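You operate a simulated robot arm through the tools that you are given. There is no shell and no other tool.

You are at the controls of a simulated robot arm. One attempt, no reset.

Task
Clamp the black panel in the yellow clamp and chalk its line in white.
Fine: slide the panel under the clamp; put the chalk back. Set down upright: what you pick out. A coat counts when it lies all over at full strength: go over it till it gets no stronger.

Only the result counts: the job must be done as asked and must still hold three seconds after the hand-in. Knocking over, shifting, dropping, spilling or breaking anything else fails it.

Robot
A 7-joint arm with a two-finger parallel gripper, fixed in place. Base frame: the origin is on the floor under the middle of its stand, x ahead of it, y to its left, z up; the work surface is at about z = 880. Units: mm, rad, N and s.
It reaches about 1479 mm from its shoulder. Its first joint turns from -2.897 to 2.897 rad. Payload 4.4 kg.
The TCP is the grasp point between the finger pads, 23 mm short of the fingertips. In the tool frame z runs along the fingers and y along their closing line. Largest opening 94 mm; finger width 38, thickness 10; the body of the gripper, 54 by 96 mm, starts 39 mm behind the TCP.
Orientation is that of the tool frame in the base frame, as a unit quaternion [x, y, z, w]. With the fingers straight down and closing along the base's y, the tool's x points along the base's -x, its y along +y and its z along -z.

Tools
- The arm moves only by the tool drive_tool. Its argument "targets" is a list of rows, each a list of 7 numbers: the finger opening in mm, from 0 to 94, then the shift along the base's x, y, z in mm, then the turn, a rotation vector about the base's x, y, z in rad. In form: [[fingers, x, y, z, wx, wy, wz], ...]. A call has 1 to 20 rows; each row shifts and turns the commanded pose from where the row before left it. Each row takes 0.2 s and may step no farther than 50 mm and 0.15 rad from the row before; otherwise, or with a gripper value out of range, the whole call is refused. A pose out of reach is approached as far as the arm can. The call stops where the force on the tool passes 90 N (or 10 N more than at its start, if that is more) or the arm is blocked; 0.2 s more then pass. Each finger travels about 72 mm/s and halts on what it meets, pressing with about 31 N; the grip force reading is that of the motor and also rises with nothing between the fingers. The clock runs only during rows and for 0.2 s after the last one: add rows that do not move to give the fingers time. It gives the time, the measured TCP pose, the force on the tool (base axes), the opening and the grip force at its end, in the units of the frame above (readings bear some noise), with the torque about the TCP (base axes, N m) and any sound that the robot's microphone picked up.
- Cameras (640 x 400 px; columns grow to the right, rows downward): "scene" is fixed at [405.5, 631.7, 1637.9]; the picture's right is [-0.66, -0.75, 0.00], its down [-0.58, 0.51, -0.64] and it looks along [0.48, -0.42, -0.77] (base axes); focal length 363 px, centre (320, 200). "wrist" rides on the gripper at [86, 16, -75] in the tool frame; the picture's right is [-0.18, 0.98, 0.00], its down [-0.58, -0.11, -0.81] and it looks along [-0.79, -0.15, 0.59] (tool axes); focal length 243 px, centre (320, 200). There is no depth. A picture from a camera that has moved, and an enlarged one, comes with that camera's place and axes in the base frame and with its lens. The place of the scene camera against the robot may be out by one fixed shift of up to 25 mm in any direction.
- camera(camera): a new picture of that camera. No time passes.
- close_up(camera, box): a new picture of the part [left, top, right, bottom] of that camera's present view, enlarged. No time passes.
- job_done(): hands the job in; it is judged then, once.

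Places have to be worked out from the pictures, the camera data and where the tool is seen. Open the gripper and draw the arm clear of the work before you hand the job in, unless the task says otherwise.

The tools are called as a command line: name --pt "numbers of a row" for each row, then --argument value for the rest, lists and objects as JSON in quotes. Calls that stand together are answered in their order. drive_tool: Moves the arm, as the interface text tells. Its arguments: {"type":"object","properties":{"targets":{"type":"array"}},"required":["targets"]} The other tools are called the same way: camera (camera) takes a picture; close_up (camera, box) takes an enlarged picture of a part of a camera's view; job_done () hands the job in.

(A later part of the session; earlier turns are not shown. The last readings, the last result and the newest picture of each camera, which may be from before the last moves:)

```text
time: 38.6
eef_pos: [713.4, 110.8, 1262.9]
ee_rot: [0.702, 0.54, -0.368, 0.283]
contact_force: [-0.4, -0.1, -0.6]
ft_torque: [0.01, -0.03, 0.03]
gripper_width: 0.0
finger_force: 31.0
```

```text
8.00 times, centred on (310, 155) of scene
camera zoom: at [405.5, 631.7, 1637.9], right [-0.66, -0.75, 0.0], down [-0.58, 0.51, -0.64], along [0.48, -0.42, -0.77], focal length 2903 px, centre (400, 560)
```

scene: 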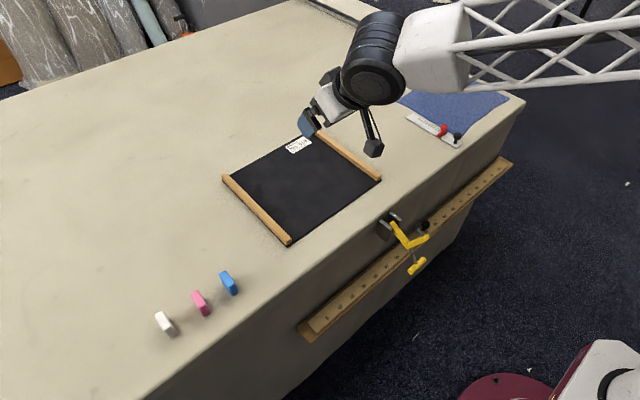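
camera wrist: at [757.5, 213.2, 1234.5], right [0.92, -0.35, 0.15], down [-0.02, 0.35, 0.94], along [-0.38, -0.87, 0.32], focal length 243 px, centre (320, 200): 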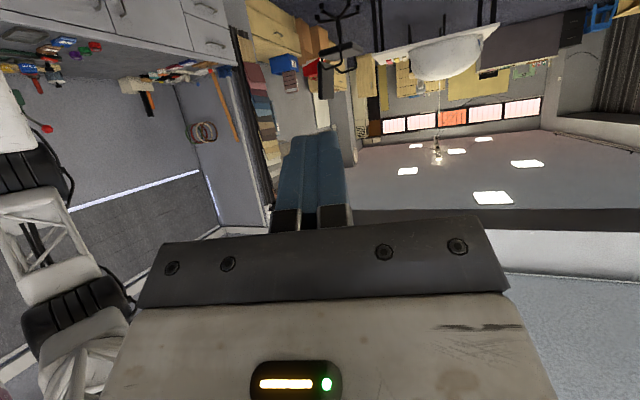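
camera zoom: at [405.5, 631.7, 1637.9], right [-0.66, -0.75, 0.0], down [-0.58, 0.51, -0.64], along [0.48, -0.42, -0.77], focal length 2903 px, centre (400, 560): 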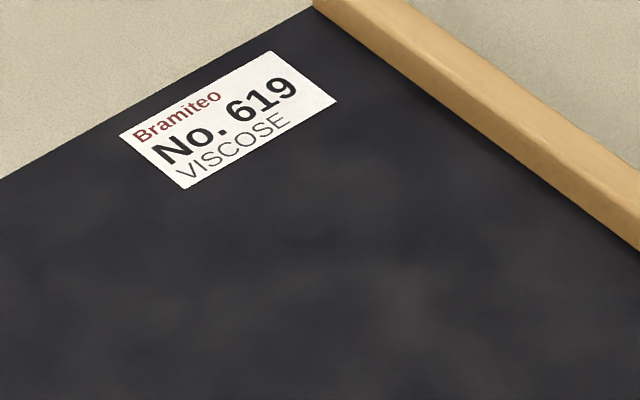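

Still nothing visible on the panel. I haven't yet looked toward −x (behind the robot) and the +y/−x corner, so I'll sweep there for a work card.

drive_tool --pt "0 0 -5 0 0 0 -0.14" --pt "0 0 -5 0 0 0 -0.14" --pt "0 0 -5 0 0 0 -0.14" --pt "0 0 -5 0 0 0 -0.14" --pt "0 0 -5 0 0 0 -0.14" --pt "0 0 -5 0 0 0 -0.14" --pt "0 0 0 0 0 0 0"

camera --camera "wrist"

close_up --camera "wrist" --box '[0, 0, 320, 200]'

close_up --camera "wrist" --box '[320, 0, 640, 200]'

```text
time: 40.2
eef_pos: [676.8, 70.5, 1214.2]
ee_rot: [0.853, 0.237, -0.448, 0.124]
contact_force: [0.7, -0.4, 0.8]
ft_torque: [0.01, -0.03, -0.01]
gripper_width: 0.0
finger_force: 31.3
out of reach, approached as far as the arm can: row 4, 5, 6
```

```text
taken
camera wrist: at [779.7, 112.9, 1185.5], right [0.42, -0.9, 0.15], down [0.23, 0.27, 0.94], along [-0.88, -0.36, 0.32], focal length 243 px, centre (320, 200)
```

wrist: 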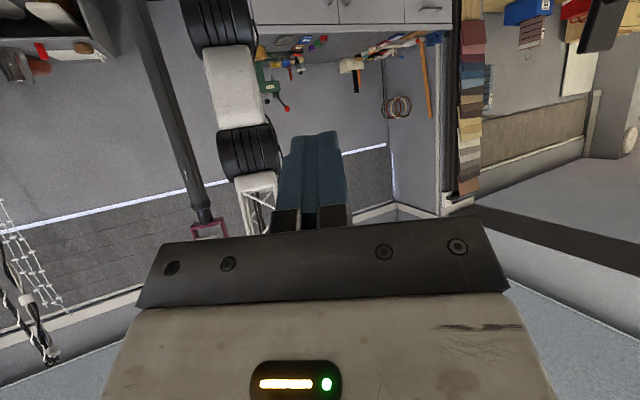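

```text
2.00 times, centred on (160, 100) of wrist
camera zoom: at [779.7, 112.9, 1185.5], right [0.42, -0.9, 0.15], down [0.23, 0.27, 0.94], along [-0.88, -0.36, 0.32], focal length 485 px, centre (640, 400)
```

zoom: 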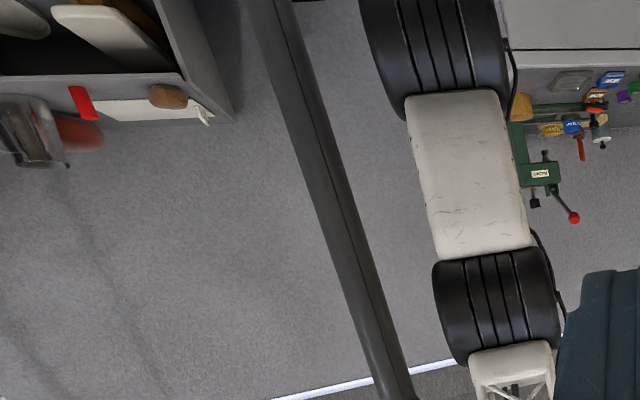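

```text
2.00 times, centred on (480, 100) of wrist
camera zoom: at [779.7, 112.9, 1185.5], right [0.42, -0.9, 0.15], down [0.23, 0.27, 0.94], along [-0.88, -0.36, 0.32], focal length 485 px, centre (0, 400)
```

zoom: 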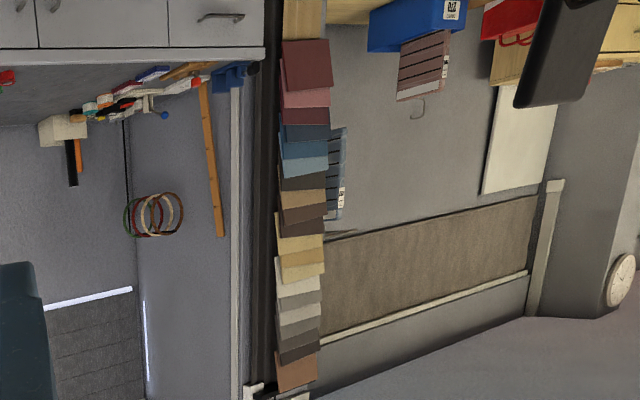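

Nothing there either. I'll turn back to the forward heading and view the panel at a grazing angle, where a seam or gloss difference may show.

drive_tool --pt "0 0 5 0 0 0 0.14" --pt "0 0 5 0 0 0 0.14" --pt "0 0 5 0 0 0 0.14" --pt "0 0 5 0 0 0 0.14" --pt "0 0 5 0 0 0 0.14" --pt "0 0 5 0 0 0 0.14" --pt "0 0 5 0 0 0 0.14" --pt "0 0 5 0 0 0 0.14" --pt "0 0 5 0 0 0 0.14" --pt "0 0 5 0 0 0 0.14" --pt "0 0 5 0 0 0 0.14" --pt "0 0 5 0 0 0 0.14" --pt "0 0 5 0 0 0 0.14" --pt "0 0 5 0 0 0 0.14" --pt "0 0 5 0 0 0 0.14" --pt "0 0 5 0 0 0 0.14" --pt "0 0 5 0 0 0 0.14" --pt "0 0 5 0 0 0 0.14" --pt "0 0 5 0 0 0 0.14" --pt "0 0 0 0 0 0 0"

```text
time: 44.4
eef_pos: [675.2, 164.6, 1215.3]
ee_rot: [-0.028, 0.885, 0.014, 0.465]
contact_force: [-1.5, -0.3, 0.3]
ft_torque: [-0.03, -0.02, -0.01]
gripper_width: 0.0
finger_force: 31.0
```

I'll descend to a low viewpoint in front of the panel looking along +x at a shallow angle.

drive_tool --pt "0 10 6 -37 0 0.0775 -0.06" --pt "0 10 6 -37 0 0.0775 0" --pt "0 10 6 -37 0 0.0775 0" --pt "0 10 6 -37 0 0.0775 0" --pt "0 10 6 -37 0 0.0775 0" --pt "0 10 6 -37 0 0.0775 0" --pt "0 10 6 -37 0 0.0775 0" --pt "0 10 6 -30 0 0.0775 0" --pt "0 0 0 0 0 0 0"

camera --camera "wrist"

close_up --camera "wrist" --box '[60, 60, 600, 240]'

```text
time: 46.4
eef_pos: [755.9, 213.5, 925.5]
ee_rot: [0.0, 0.985, 0.002, 0.172]
contact_force: [-0.3, 0.0, 0.1]
ft_torque: [0.0, 0.05, 0.03]
gripper_width: 0.0
finger_force: 30.8
```

```text
taken
camera wrist: at [650.1, 230.3, 967.0], right [0.17, 0.98, 0.07], down [0.27, -0.11, 0.96], along [0.95, -0.15, -0.29], focal length 243 px, centre (320, 200)
```

wrist: 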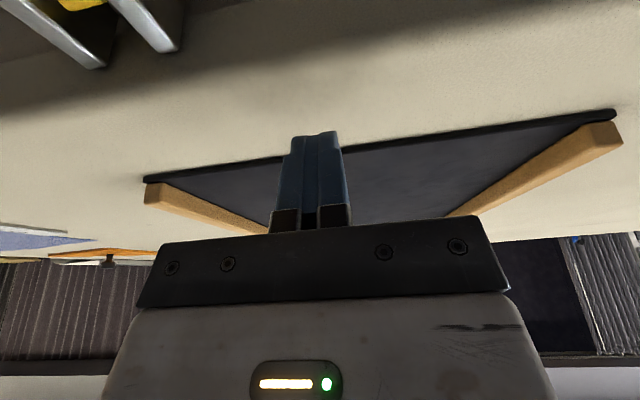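

```text
1.19 times, centred on (330, 150) of wrist
camera zoom: at [650.1, 230.3, 967.0], right [0.17, 0.98, 0.07], down [0.27, -0.11, 0.96], along [0.95, -0.15, -0.29], focal length 288 px, centre (308, 259)
```

zoom: 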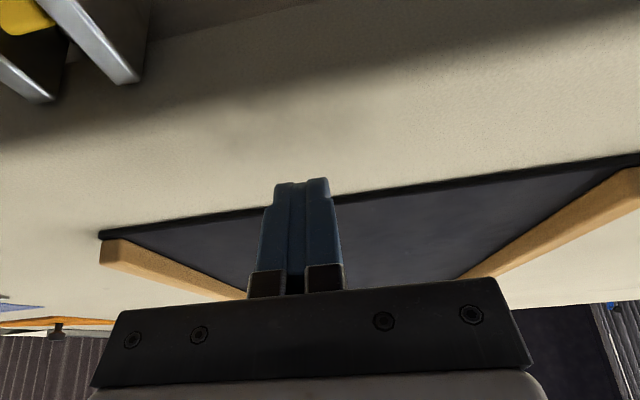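

At this shallow angle nothing shows at normal size; I'll enlarge the two visible parts of the panel.

close_up --camera "wrist" --box '[340, 110, 600, 220]'

close_up --camera "wrist" --box '[150, 150, 290, 235]'

close_up --camera "wrist" --box '[0, 0, 220, 100]'

```text
2.46 times, centred on (470, 165) of wrist
camera zoom: at [650.1, 230.3, 967.0], right [0.17, 0.98, 0.07], down [0.27, -0.11, 0.96], along [0.95, -0.15, -0.29], focal length 597 px, centre (-49, 286)
```

zoom: 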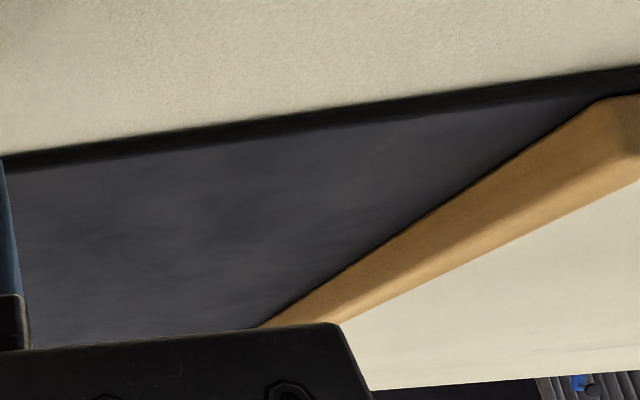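

```text
4.57 times, centred on (220, 192) of wrist
camera zoom: at [650.1, 230.3, 967.0], right [0.17, 0.98, 0.07], down [0.27, -0.11, 0.96], along [0.95, -0.15, -0.29], focal length 1109 px, centre (777, 234)
```

zoom: 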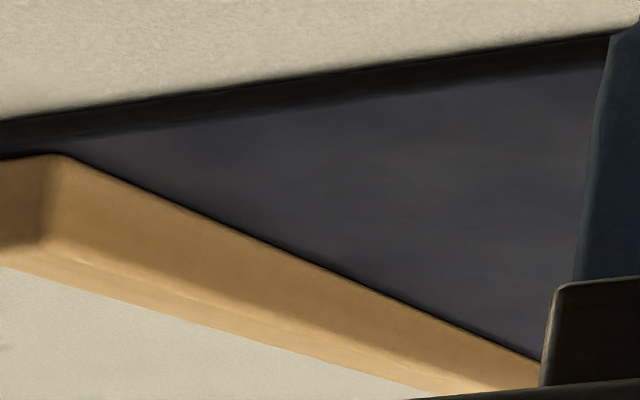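

```text
2.91 times, centred on (110, 50) of wrist
camera zoom: at [650.1, 230.3, 967.0], right [0.17, 0.98, 0.07], down [0.27, -0.11, 0.96], along [0.95, -0.15, -0.29], focal length 706 px, centre (931, 636)
```

zoom: 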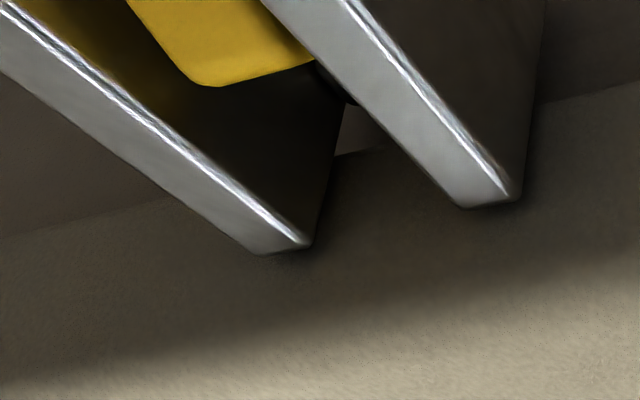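

The plates sit below the table top, good. I'll check the blue cloth, gauge and triangle closely to learn what a "line" looks like here.

close_up --camera "scene" --box '[390, 60, 520, 150]'

close_up --camera "scene" --box '[400, 105, 470, 150]'

close_up --camera "scene" --box '[355, 55, 425, 90]'

close_up --camera "scene" --box '[140, 0, 210, 50]'

close_up --camera "scene" --box '[290, 280, 640, 400]'

```text
4.44 times, centred on (455, 105) of scene
camera zoom: at [405.5, 631.7, 1637.9], right [-0.66, -0.75, 0.0], down [-0.58, 0.51, -0.64], along [0.48, -0.42, -0.77], focal length 1613 px, centre (-280, 622)
```

zoom: 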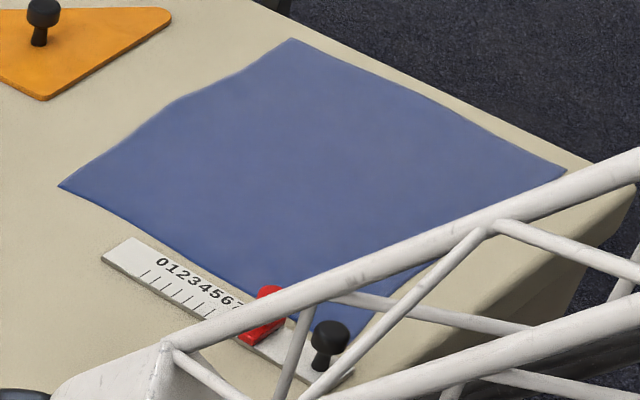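

```text
8.89 times, centred on (435, 128) of scene
camera zoom: at [405.5, 631.7, 1637.9], right [-0.66, -0.75, 0.0], down [-0.58, 0.51, -0.64], along [0.48, -0.42, -0.77], focal length 3225 px, centre (-702, 844)
```

zoom: 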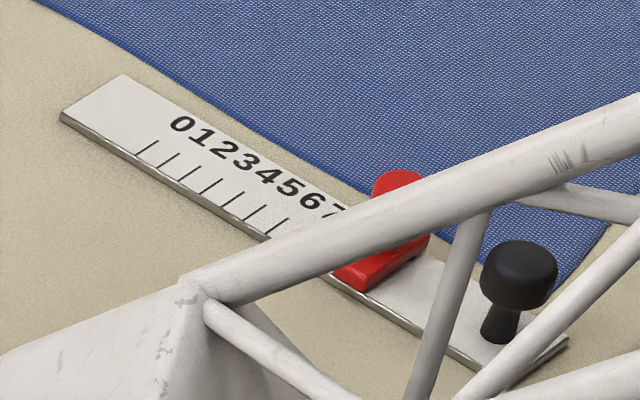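

```text
9.14 times, centred on (390, 72) of scene
camera zoom: at [405.5, 631.7, 1637.9], right [-0.66, -0.75, 0.0], down [-0.58, 0.51, -0.64], along [0.48, -0.42, -0.77], focal length 3318 px, centre (-320, 1366)
```

zoom: 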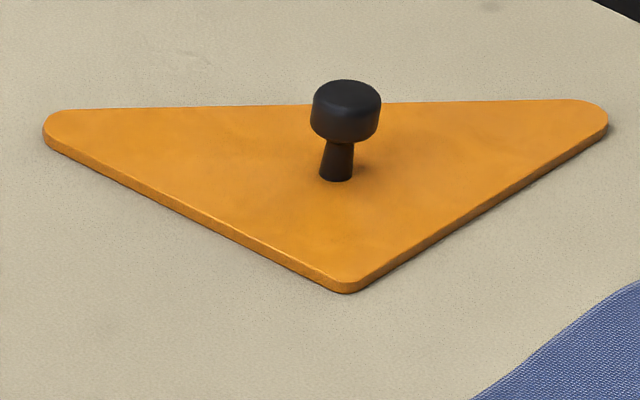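

```text
8.00 times, centred on (175, 25) of scene
camera zoom: at [405.5, 631.7, 1637.9], right [-0.66, -0.75, 0.0], down [-0.58, 0.51, -0.64], along [0.48, -0.42, -0.77], focal length 2903 px, centre (1480, 1600)
```

zoom: 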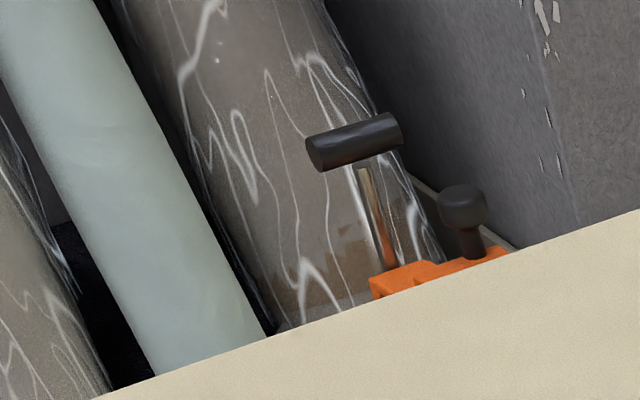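

```text
1.83 times, centred on (465, 340) of scene
camera zoom: at [405.5, 631.7, 1637.9], right [-0.66, -0.75, 0.0], down [-0.58, 0.51, -0.64], along [0.48, -0.42, -0.77], focal length 664 px, centre (55, -56)
```

zoom: 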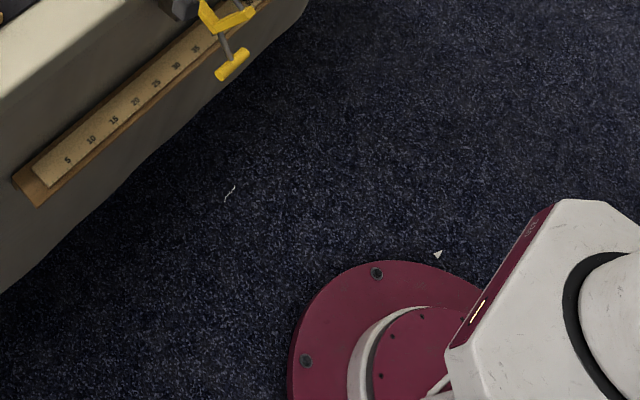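

Nothing else explains the line. I'll take one more, shadow-free look at the whole panel from nearly straight above, with the gripper body out of the way behind it.

drive_tool --pt "0 0 0 45 0 0.11 0" --pt "0 30 0 35 0 0.11 0" --pt "0 35 0 30 0 0.11 0" --pt "0 35 0 30 0 0.11 0" --pt "0 40 0 25 0 0.11 0" --pt "0 40 0 15 0 0.11 0" --pt "0 40 0 10 0 0.11 0" --pt "0 45 0 0 0 0.11 0" --pt "0 45 0 0 0 0.11 0" --pt "0 15 0 0 0 0.06 0" --pt "0 0 0 0 0 0 0"

camera --camera "wrist"

close_up --camera "wrist" --box '[170, 0, 470, 180]'

```text
time: 48.8
eef_pos: [1063.1, 210.5, 1109.7]
ee_rot: [0.001, 0.948, 0.001, -0.318]
contact_force: [1.2, 0.2, -1.3]
ft_torque: [0.0, 0.03, -0.01]
gripper_width: 0.0
finger_force: 30.6
out of reach, approached as far as the arm can: row 10
```

```text
taken
camera wrist: at [1040.2, 227.1, 1221.2], right [0.15, 0.98, -0.11], down [0.95, -0.11, 0.29], along [0.28, -0.15, -0.95], focal length 243 px, centre (320, 200)
```

wrist: 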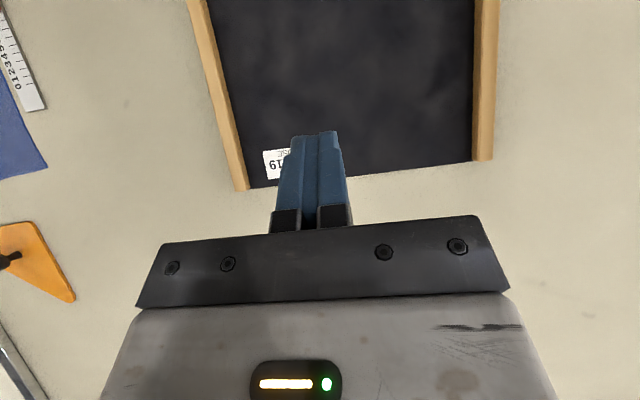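

```text
2.13 times, centred on (320, 90) of wrist
camera zoom: at [1040.2, 227.1, 1221.2], right [0.15, 0.98, -0.11], down [0.95, -0.11, 0.29], along [0.28, -0.15, -0.95], focal length 518 px, centre (320, 435)
```

zoom: 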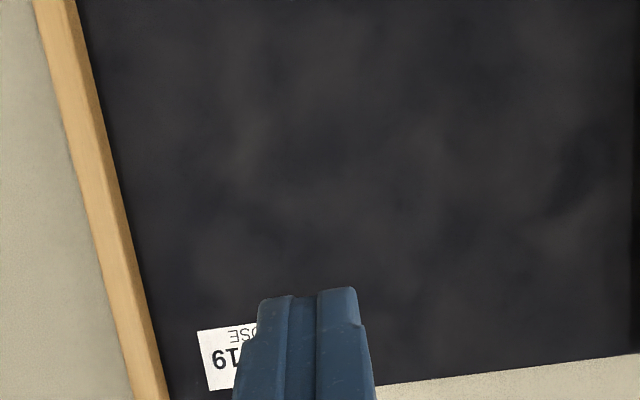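

Still no line at this scale. I'll do a systematic high-zoom scan of the rear two-thirds of the panel from here.

close_up --camera "wrist" --box '[205, 0, 305, 62]'

close_up --camera "wrist" --box '[295, 0, 395, 62]'

close_up --camera "wrist" --box '[385, 0, 485, 62]'

close_up --camera "wrist" --box '[210, 60, 310, 122]'

close_up --camera "wrist" --box '[300, 60, 400, 122]'

close_up --camera "wrist" --box '[390, 60, 490, 122]'

close_up --camera "wrist" --box '[340, 110, 490, 190]'

close_up --camera "wrist" --box '[220, 110, 300, 192]'

```text
6.40 times, centred on (255, 31) of wrist
camera zoom: at [1040.2, 227.1, 1221.2], right [0.15, 0.98, -0.11], down [0.95, -0.11, 0.29], along [0.28, -0.15, -0.95], focal length 1553 px, centre (736, 1282)
```

zoom: 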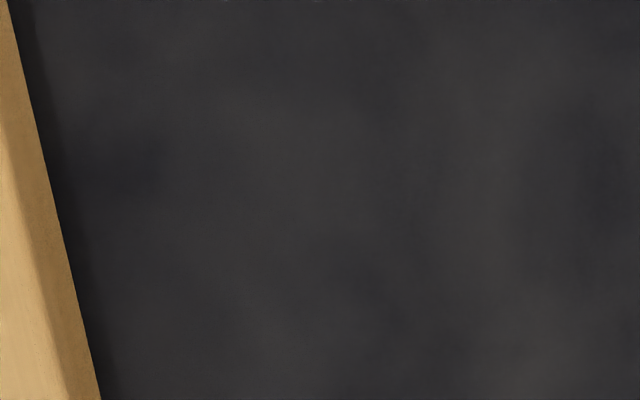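

```text
6.40 times, centred on (345, 31) of wrist
camera zoom: at [1040.2, 227.1, 1221.2], right [0.15, 0.98, -0.11], down [0.95, -0.11, 0.29], along [0.28, -0.15, -0.95], focal length 1553 px, centre (160, 1282)
```

zoom: 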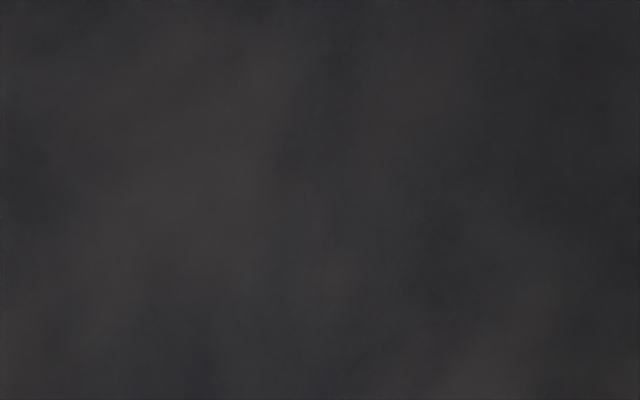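

```text
6.40 times, centred on (435, 31) of wrist
camera zoom: at [1040.2, 227.1, 1221.2], right [0.15, 0.98, -0.11], down [0.95, -0.11, 0.29], along [0.28, -0.15, -0.95], focal length 1553 px, centre (-416, 1282)
```

zoom: 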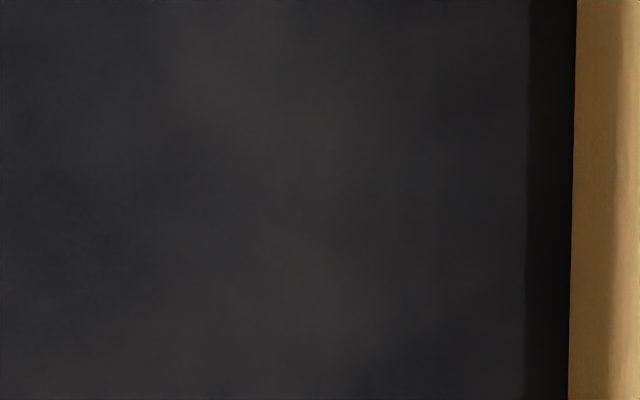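

```text
6.40 times, centred on (260, 91) of wrist
camera zoom: at [1040.2, 227.1, 1221.2], right [0.15, 0.98, -0.11], down [0.95, -0.11, 0.29], along [0.28, -0.15, -0.95], focal length 1553 px, centre (704, 898)
```

zoom: 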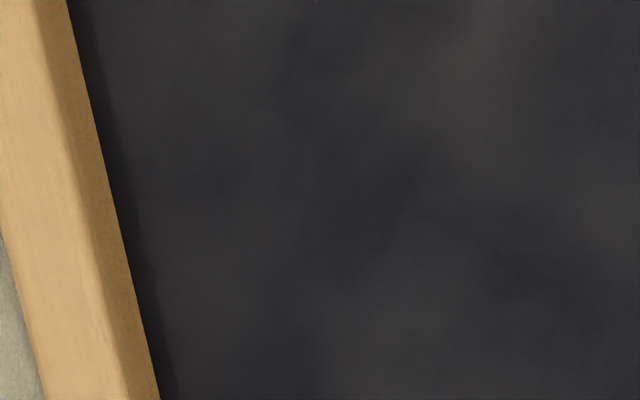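

```text
6.40 times, centred on (350, 91) of wrist
camera zoom: at [1040.2, 227.1, 1221.2], right [0.15, 0.98, -0.11], down [0.95, -0.11, 0.29], along [0.28, -0.15, -0.95], focal length 1553 px, centre (128, 898)
```

zoom: 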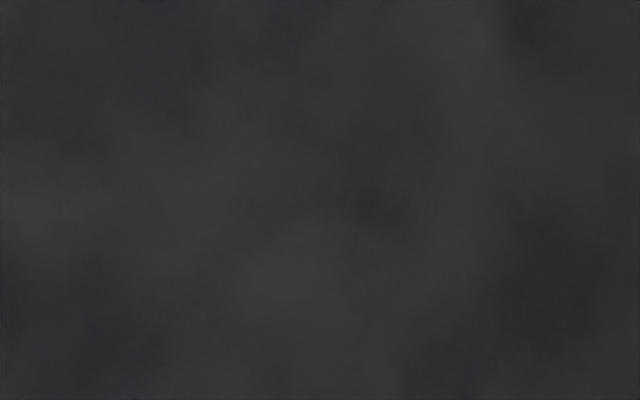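

```text
6.40 times, centred on (440, 91) of wrist
camera zoom: at [1040.2, 227.1, 1221.2], right [0.15, 0.98, -0.11], down [0.95, -0.11, 0.29], along [0.28, -0.15, -0.95], focal length 1553 px, centre (-448, 898)
```

zoom: 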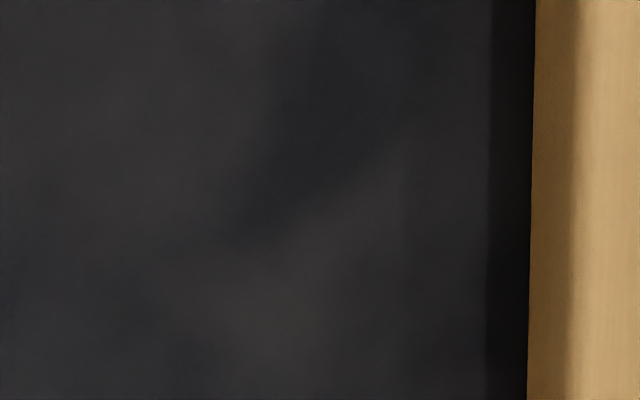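

```text
4.27 times, centred on (415, 150) of wrist
camera zoom: at [1040.2, 227.1, 1221.2], right [0.15, 0.98, -0.11], down [0.95, -0.11, 0.29], along [0.28, -0.15, -0.95], focal length 1035 px, centre (-85, 413)
```

zoom: 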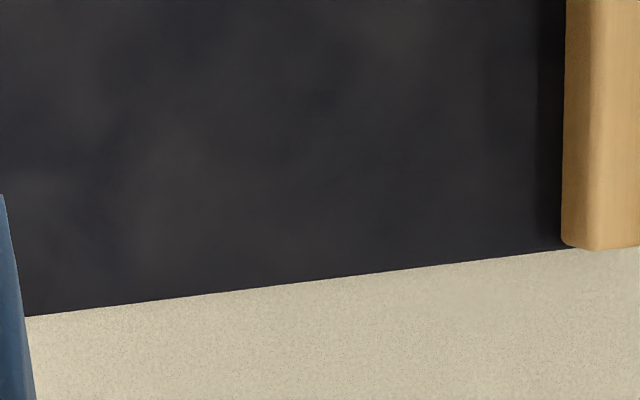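

```text
4.88 times, centred on (260, 151) of wrist
camera zoom: at [1040.2, 227.1, 1221.2], right [0.15, 0.98, -0.11], down [0.95, -0.11, 0.29], along [0.28, -0.15, -0.95], focal length 1184 px, centre (613, 439)
```

zoom: 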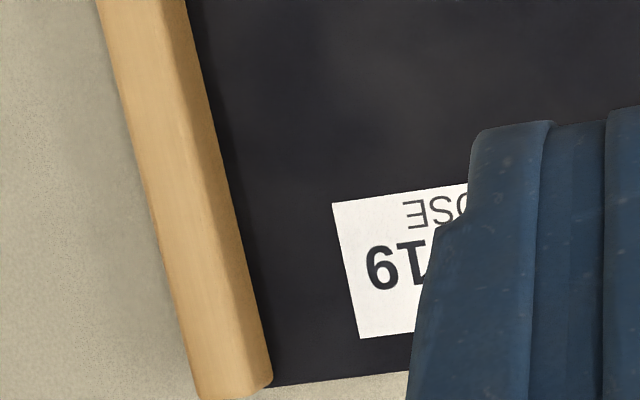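

The panel face truly carries no line, so its number "No. 619" must key to something. I'll go back up and examine the +x wall and the boxes' labels, and read the cards' headers.

drive_tool --pt "0 -30 0 30 0 -0.14 0" --pt "0 -30 0 30 0 -0.14 0" --pt "0 -30 0 30 0 -0.14 0" --pt "0 -30 0 30 0 -0.14 0" --pt "0 -30 0 30 0 -0.14 0" --pt "0 -30 0 30 0 -0.14 0" --pt "0 -30 0 20 0 -0.14 0" --pt "0 -30 0 10 0 -0.14 0" --pt "0 -20 0 0 0 -0.14 0" --pt "0 0 0 0 0 -0.14 0" --pt "0 0 0 0 0 -0.1 0" --pt "0 0 0 0 0 0 0"

camera --camera "wrist"

close_up --camera "wrist" --box '[0, 0, 290, 200]'

close_up --camera "wrist" --box '[350, 0, 640, 200]'

```text
time: 51.4
eef_pos: [803.5, 212.8, 1324.5]
ee_rot: [0.0, 0.909, 0.001, 0.417]
contact_force: [0.2, 0.6, 0.1]
ft_torque: [-0.04, 0.01, -0.02]
gripper_width: 0.1
finger_force: 30.6
```

```text
taken
camera wrist: at [691.6, 228.9, 1307.1], right [0.12, 0.98, 0.14], down [-0.23, -0.11, 0.97], along [0.97, -0.15, 0.21], focal length 243 px, centre (320, 200)
```

wrist: 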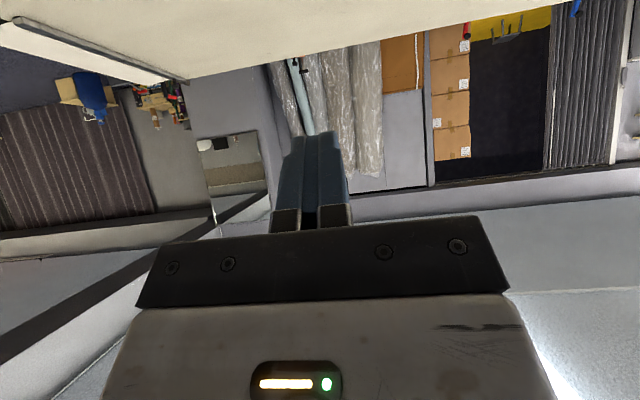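

```text
2.00 times, centred on (145, 100) of wrist
camera zoom: at [691.6, 228.9, 1307.1], right [0.12, 0.98, 0.14], down [-0.23, -0.11, 0.97], along [0.97, -0.15, 0.21], focal length 485 px, centre (670, 400)
```

zoom: 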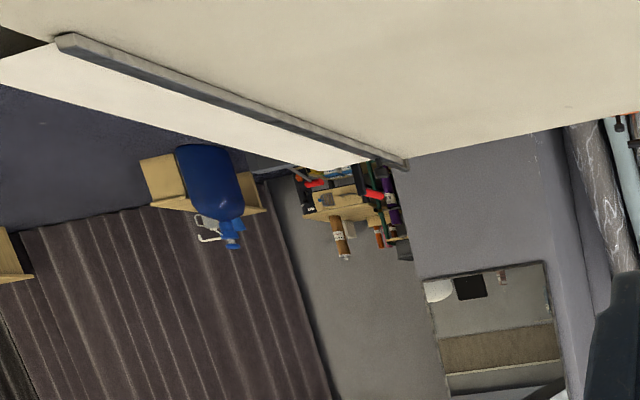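

```text
2.00 times, centred on (495, 100) of wrist
camera zoom: at [691.6, 228.9, 1307.1], right [0.12, 0.98, 0.14], down [-0.23, -0.11, 0.97], along [0.97, -0.15, 0.21], focal length 485 px, centre (-30, 400)
```

zoom: 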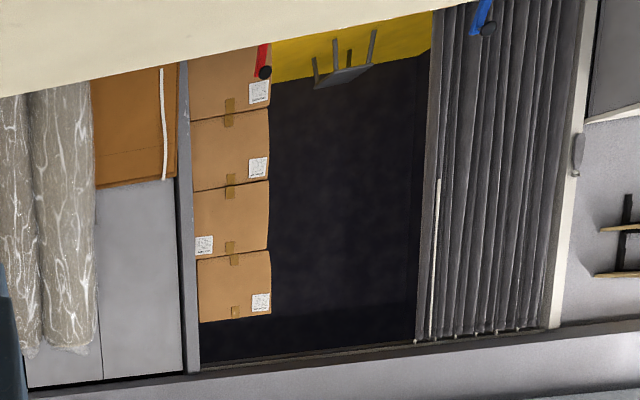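

I'll read the box labels in case they list panel data.

close_up --camera "wrist" --box '[455, 35, 475, 50]'

close_up --camera "wrist" --box '[430, 115, 450, 130]'

close_up --camera "wrist" --box '[370, 30, 430, 100]'

close_up --camera "wrist" --box '[600, 40, 640, 170]'

```text
16.00 times, centred on (465, 42) of wrist
camera zoom: at [691.6, 228.9, 1307.1], right [0.12, 0.98, 0.14], down [-0.23, -0.11, 0.97], along [0.97, -0.15, 0.21], focal length 3882 px, centre (-2000, 2720)
```

zoom: 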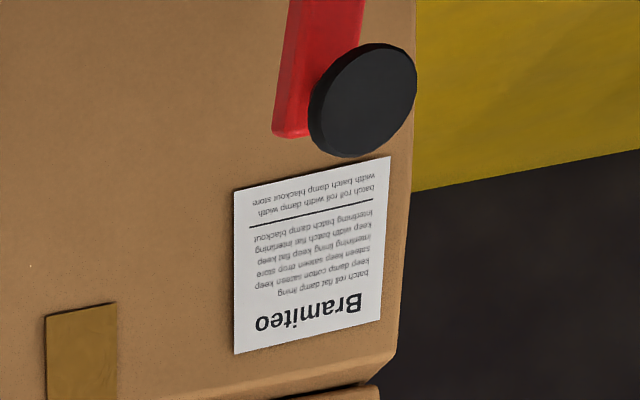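

```text
16.00 times, centred on (440, 122) of wrist
camera zoom: at [691.6, 228.9, 1307.1], right [0.12, 0.98, 0.14], down [-0.23, -0.11, 0.97], along [0.97, -0.15, 0.21], focal length 3882 px, centre (-1600, 1440)
```

zoom: 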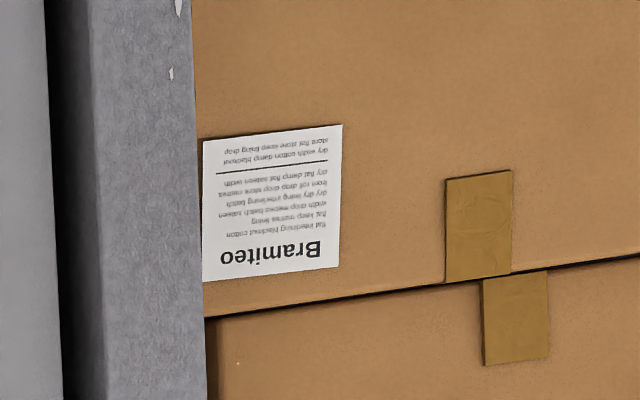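

```text
5.71 times, centred on (400, 65) of wrist
camera zoom: at [691.6, 228.9, 1307.1], right [0.12, 0.98, 0.14], down [-0.23, -0.11, 0.97], along [0.97, -0.15, 0.21], focal length 1386 px, centre (-137, 971)
```

zoom: 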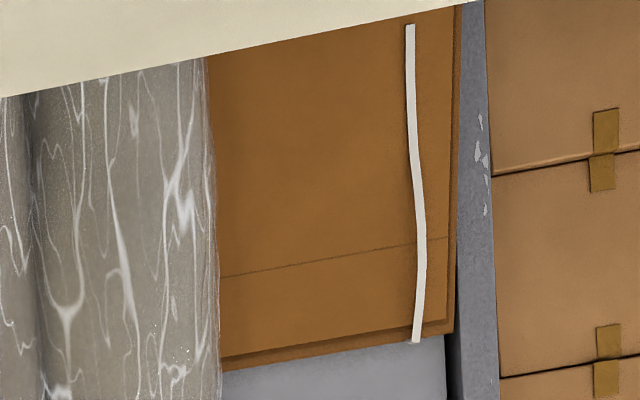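

```text
3.08 times, centred on (620, 105) of wrist
camera zoom: at [691.6, 228.9, 1307.1], right [0.12, 0.98, 0.14], down [-0.23, -0.11, 0.97], along [0.97, -0.15, 0.21], focal length 746 px, centre (-603, 492)
```

zoom: 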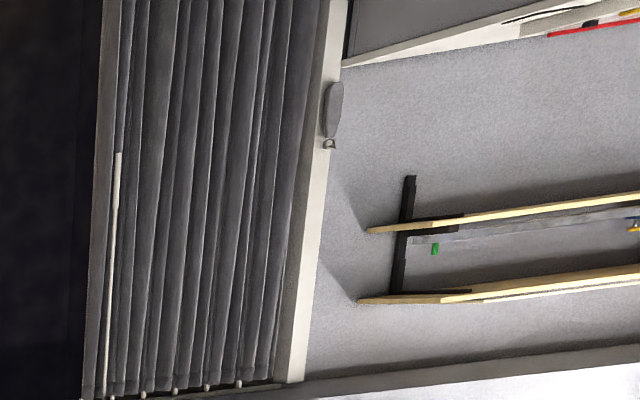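

The labels are only filler. I noticed a slight kink along the panel's front edge; I'll inspect both edges at maximum zoom for notches or marks that would define the line.

close_up --camera "scene" --box '[340, 178, 380, 203]'

close_up --camera "scene" --box '[305, 195, 345, 220]'

close_up --camera "scene" --box '[270, 218, 310, 243]'

close_up --camera "scene" --box '[225, 155, 265, 180]'

close_up --camera "scene" --box '[255, 140, 295, 165]'

close_up --camera "scene" --box '[218, 170, 258, 195]'

close_up --camera "scene" --box '[260, 220, 300, 250]'

close_up --camera "scene" --box '[345, 155, 385, 185]'

```text
16.00 times, centred on (360, 190) of scene
camera zoom: at [405.5, 631.7, 1637.9], right [-0.66, -0.75, 0.0], down [-0.58, 0.51, -0.64], along [0.48, -0.42, -0.77], focal length 5806 px, centre (-320, 352)
```

zoom: 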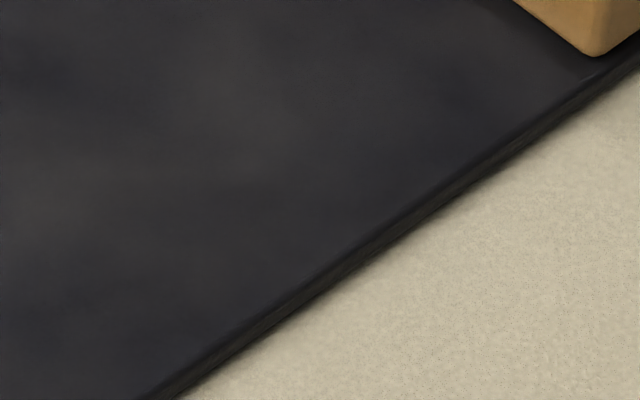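

```text
16.00 times, centred on (325, 208) of scene
camera zoom: at [405.5, 631.7, 1637.9], right [-0.66, -0.75, 0.0], down [-0.58, 0.51, -0.64], along [0.48, -0.42, -0.77], focal length 5806 px, centre (240, 80)
```

zoom: 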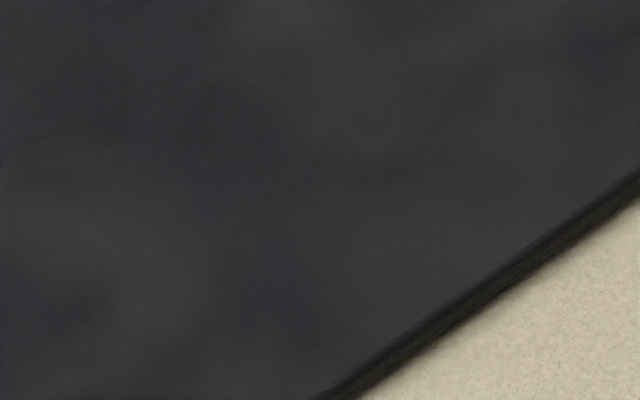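

```text
16.00 times, centred on (290, 230) of scene
camera zoom: at [405.5, 631.7, 1637.9], right [-0.66, -0.75, 0.0], down [-0.58, 0.51, -0.64], along [0.48, -0.42, -0.77], focal length 5806 px, centre (800, -288)
```

zoom: 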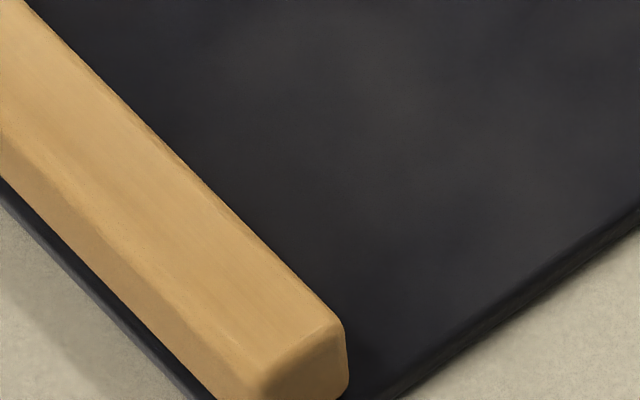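

```text
16.00 times, centred on (245, 168) of scene
camera zoom: at [405.5, 631.7, 1637.9], right [-0.66, -0.75, 0.0], down [-0.58, 0.51, -0.64], along [0.48, -0.42, -0.77], focal length 5806 px, centre (1520, 720)
```

zoom: 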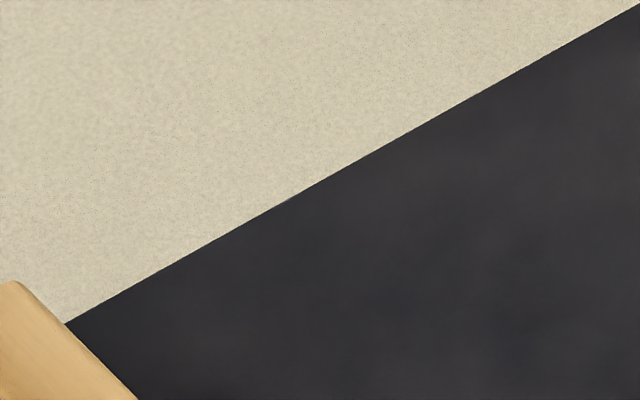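

```text
16.00 times, centred on (275, 152) of scene
camera zoom: at [405.5, 631.7, 1637.9], right [-0.66, -0.75, 0.0], down [-0.58, 0.51, -0.64], along [0.48, -0.42, -0.77], focal length 5806 px, centre (1040, 960)
```

zoom: 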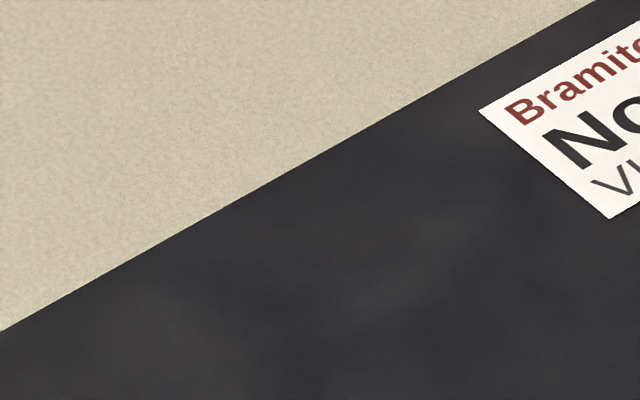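

```text
16.00 times, centred on (238, 182) of scene
camera zoom: at [405.5, 631.7, 1637.9], right [-0.66, -0.75, 0.0], down [-0.58, 0.51, -0.64], along [0.48, -0.42, -0.77], focal length 5806 px, centre (1632, 480)
```

zoom: 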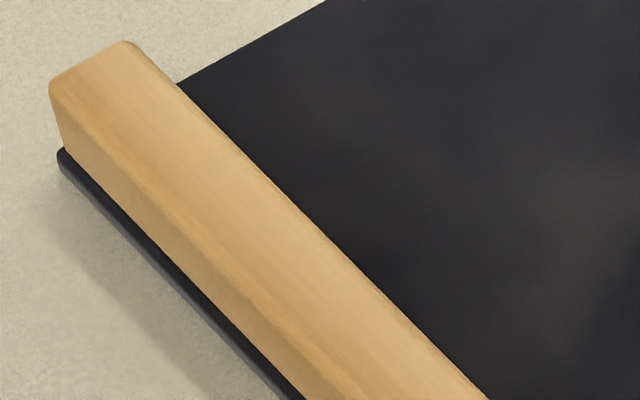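

```text
13.33 times, centred on (280, 235) of scene
camera zoom: at [405.5, 631.7, 1637.9], right [-0.66, -0.75, 0.0], down [-0.58, 0.51, -0.64], along [0.48, -0.42, -0.77], focal length 4838 px, centre (853, -267)
```

zoom: 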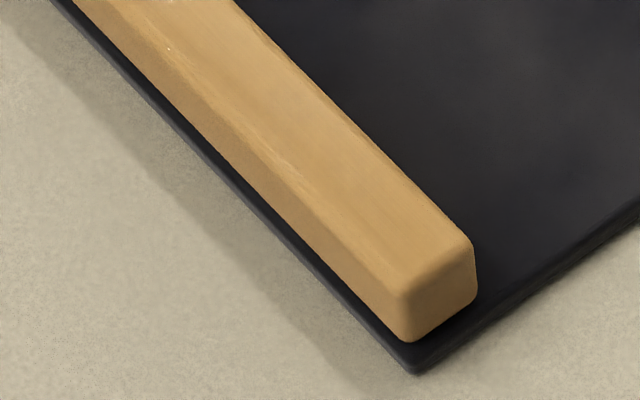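

```text
13.33 times, centred on (365, 170) of scene
camera zoom: at [405.5, 631.7, 1637.9], right [-0.66, -0.75, 0.0], down [-0.58, 0.51, -0.64], along [0.48, -0.42, -0.77], focal length 4838 px, centre (-280, 600)
```

zoom: 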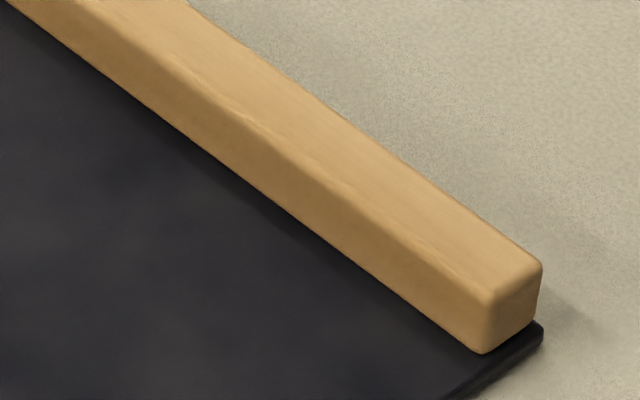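

All edges and battens are unmarked. I haven't seen the table beyond the chalks (y > 600) nor its −y end closely; I'll look at those parts with the wrist camera.

drive_tool --pt "0 -10 10 -10 0 0.1 0.14" --pt "0 -10 10 -10 0 0.1 0.14" --pt "0 -10 10 -10 0 0.1 0.14" --pt "0 -10 10 -10 0 0.1 0.1" --pt "0 -10 10 -10 0 0.1 0.1" --pt "0 -10 10 0 0 0 0.14" --pt "0 -10 10 0 0 0 0.14" --pt "0 0 0 0 0 0 0"

camera --camera "wrist"

```text
refused: row 1 steps farther than a row can; nothing moved
```

```text
taken
camera wrist: at [691.6, 228.9, 1307.1], right [0.12, 0.98, 0.14], down [-0.23, -0.11, 0.97], along [0.97, -0.15, 0.21], focal length 243 px, centre (320, 200)
```

wrist: 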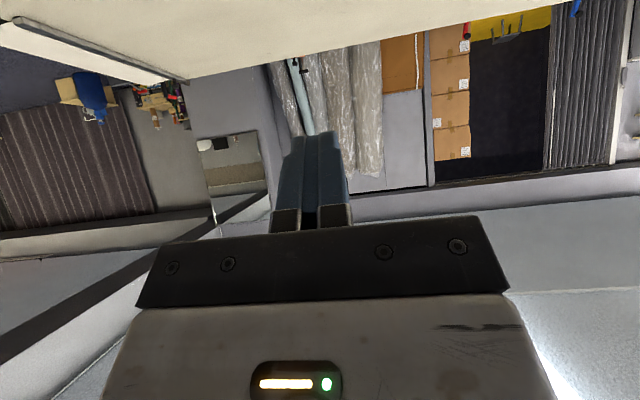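

The combined turn was too large, so nothing moved. I'll tilt down first and then turn toward +y.

drive_tool --pt "0 -10 10 -5 0 0.14 0" --pt "0 -10 10 -5 0 0.14 0" --pt "0 -10 10 -5 0 0.14 0" --pt "0 -10 10 -5 0 0.14 0" --pt "0 -5 10 0 0 0 0.14" --pt "0 -5 10 0 0 0 0.14" --pt "0 -5 10 0 0 0 0.14" --pt "0 -5 10 0 0 0 0.14" --pt "0 -5 10 0 0 0 0.14" --pt "0 -5 10 0 0 0 0.14" --pt "0 -5 10 0 0 0 0.14" --pt "0 -5 10 0 0 0 0.14" --pt "0 0 0 0 0 0 0"

camera --camera "wrist"

close_up --camera "wrist" --box '[0, 0, 640, 240]'

```text
time: 54.2
eef_pos: [724.0, 332.7, 1303.8]
ee_rot: [-0.526, 0.837, 0.081, 0.124]
contact_force: [0.0, 0.4, -0.1]
ft_torque: [-0.01, 0.01, -0.01]
gripper_width: 0.2
finger_force: 30.9
```

```text
taken
camera wrist: at [664.2, 245.5, 1350.3], right [-0.81, 0.59, 0.06], down [0.24, 0.24, 0.94], along [0.54, 0.77, -0.33], focal length 243 px, centre (320, 200)
```

wrist: 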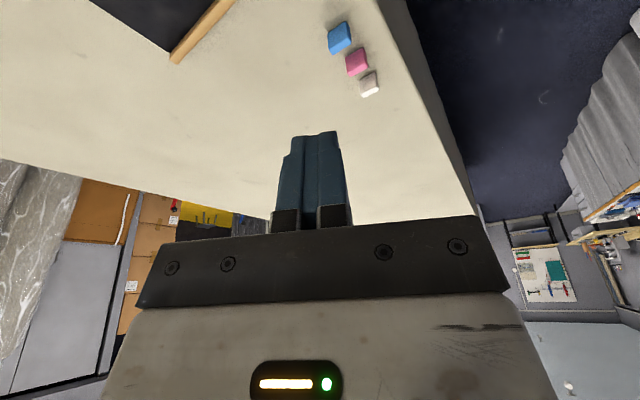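

```text
1.00 times, centred on (320, 120) of wrist (not enlarged: the box is as wide or as high as the picture)
camera zoom: at [664.2, 245.5, 1350.3], right [-0.81, 0.59, 0.06], down [0.24, 0.24, 0.94], along [0.54, 0.77, -0.33], focal length 243 px, centre (320, 280)
```

zoom: 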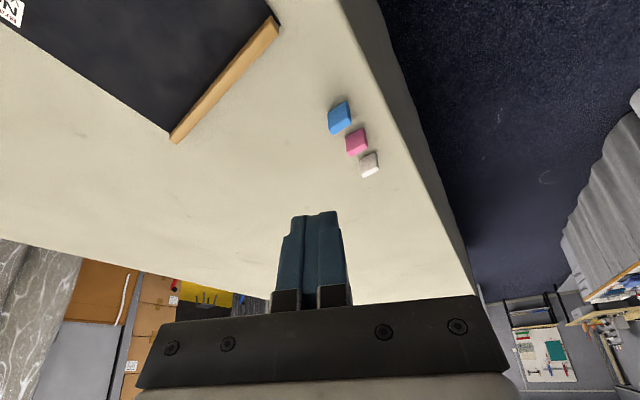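

No card anywhere on the table. I'll proceed with the clamping, which is needed anyway and may reveal more: back to the y≈386 batten to slide the panel under the clamp.

drive_tool --pt "94 23 5 -20 0 0 -0.14" --pt "94 23 5 -20 0 0 -0.14" --pt "94 23 5 -20 0 0 -0.14" --pt "94 23 5 -20 0 0 -0.14" --pt "94 23 5 -20 0 0 -0.14" --pt "94 23 5 -20 0 0 -0.14" --pt "94 23 5 -20 0 0 -0.14" --pt "94 23 5 -20 0 0 -0.14" --pt "94 26 6 -40 0 0.15 0" --pt "94 26 7 -40 0 0.15 0" --pt "94 0 0 -45 0 0 0" --pt "94 0 0 -45 0 0 0" --pt "94 0 0 0 0 0 0"

camera --camera "wrist"

```text
time: 57.0
eef_pos: [958.9, 387.4, 974.2]
ee_rot: [0.0, 1.0, 0.001, -0.001]
contact_force: [0.3, 0.2, -0.5]
ft_torque: [-0.03, 0.01, 0.0]
gripper_width: 94.2
finger_force: 0.1
```

```text
taken
camera wrist: at [873.3, 403.0, 1048.7], right [0.18, 0.98, 0.0], down [0.58, -0.11, 0.81], along [0.79, -0.15, -0.59], focal length 243 px, centre (320, 200)
```

wrist: 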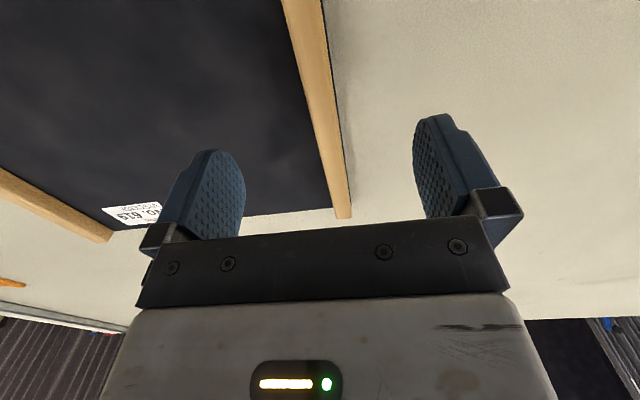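

The batten is centred between the fingers. I'll descend, close on it, and slide the panel −x by about 60 mm.

drive_tool --pt "94 0 0 -30 0 0 0" --pt "94 0 0 -20 0 0 0" --pt "94 0 0 -10 0 0 0" --pt "50 0 0 0 0 0 0" --pt "0 0 0 0 0 0 0" --pt "0 0 0 0 0 0 0" --pt "0 0 0 0 0 0 0" --pt "0 0 0 0 0 0 0"

drive_tool --pt "0 -10 0 1 0 0 0" --pt "0 -10 0 0 0 0 0" --pt "0 -10 0 0 0 0 0" --pt "0 -10 0 0 0 0 0" --pt "0 -10 0 0 0 0 0" --pt "0 -10 0 0 0 0 0" --pt "0 0 0 0 0 0 0"

camera --camera "scene"

camera --camera "wrist"

```text
time: 58.8
eef_pos: [960.0, 386.0, 914.0]
ee_rot: [0.0, 1.0, 0.002, -0.002]
contact_force: [-0.3, 0.8, -0.1]
ft_torque: [-0.05, -0.14, 0.19]
gripper_width: 17.9
finger_force: 30.7
```

```text
time: 60.4
eef_pos: [898.6, 383.9, 914.9]
ee_rot: [0.001, 1.0, 0.001, -0.001]
contact_force: [0.9, -0.5, 0.8]
ft_torque: [0.11, -0.04, 0.32]
gripper_width: 17.7
finger_force: 30.9
```

```text
taken
```

scene: 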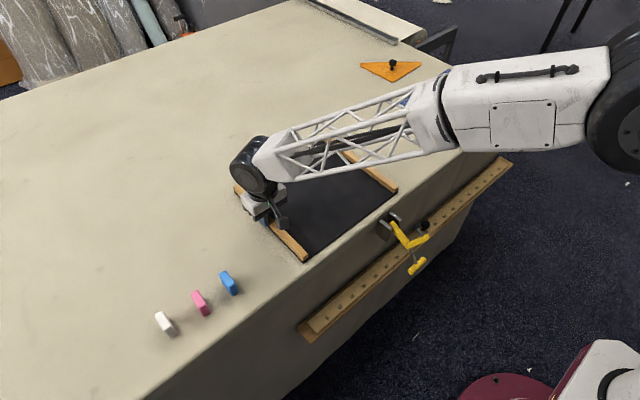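

```text
taken
camera wrist: at [813.3, 401.3, 989.5], right [0.18, 0.98, 0.0], down [0.58, -0.11, 0.81], along [0.79, -0.15, -0.59], focal length 243 px, centre (320, 200)
```

wrist: 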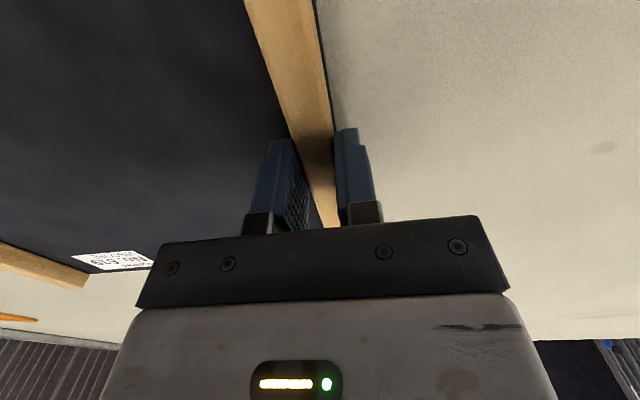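

The panel slid ~61 mm; its front edge is now near x≈750. I'll release it, rise, and move back in front of the table, turning the gripper sideways in preparation for grabbing the clamp's T‑bar from the front.

drive_tool --pt "60 0 0 0 0 0 0" --pt "94 0 0 0 0 0 0" --pt "94 0 0 0 0 0 0" --pt "94 0 0 25 0 0 0" --pt "94 0 0 40 0 0 0" --pt "94 -10 0 30 0 0 0" --pt "94 -40 -8 0 0 0 -0.143" --pt "94 -40 -8 0 0 0 -0.143" --pt "94 -40 -8 0 0 0 -0.143" --pt "94 -40 -8 0 0 0 -0.143" --pt "94 -40 -8 0 0 0 -0.143" --pt "94 -40 -8 0 0 0 -0.143" --pt "94 -40 -8 0 0 0 -0.143" --pt "94 -40 -8 0 0 0 -0.143" --pt "94 -40 -8 0 0 0 -0.143" --pt "94 -40 -8 0 0 0 -0.143" --pt "94 -40 -4 0 0 0 -0.141" --pt "94 0 0 0 0 0 0"

camera --camera "scene"

close_up --camera "scene" --box '[225, 130, 425, 280]'

```text
time: 64.2
eef_pos: [449.3, 302.5, 1009.2]
ee_rot: [0.708, 0.706, 0.003, 0.001]
contact_force: [0.4, -0.1, -0.2]
ft_torque: [-0.03, -0.02, -0.01]
gripper_width: 93.9
finger_force: 0.0
```

```text
taken
```

scene: 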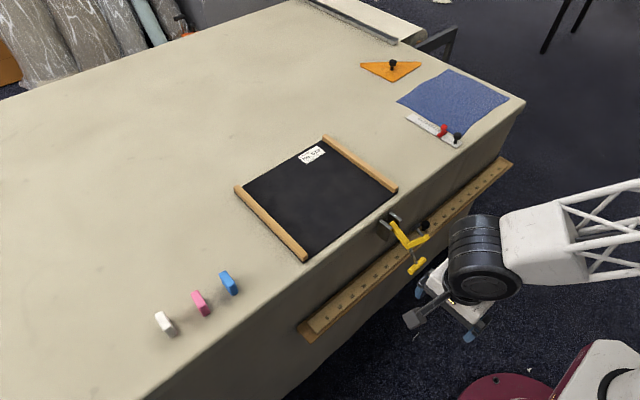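

```text
2.67 times, centred on (325, 205) of scene
camera zoom: at [405.5, 631.7, 1637.9], right [-0.66, -0.75, 0.0], down [-0.58, 0.51, -0.64], along [0.48, -0.42, -0.77], focal length 968 px, centre (307, 187)
```

zoom: 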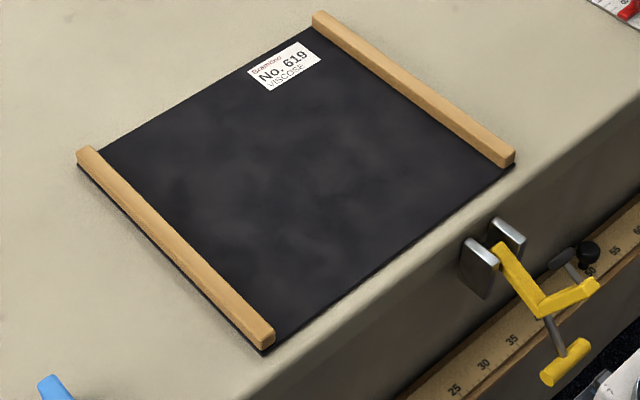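

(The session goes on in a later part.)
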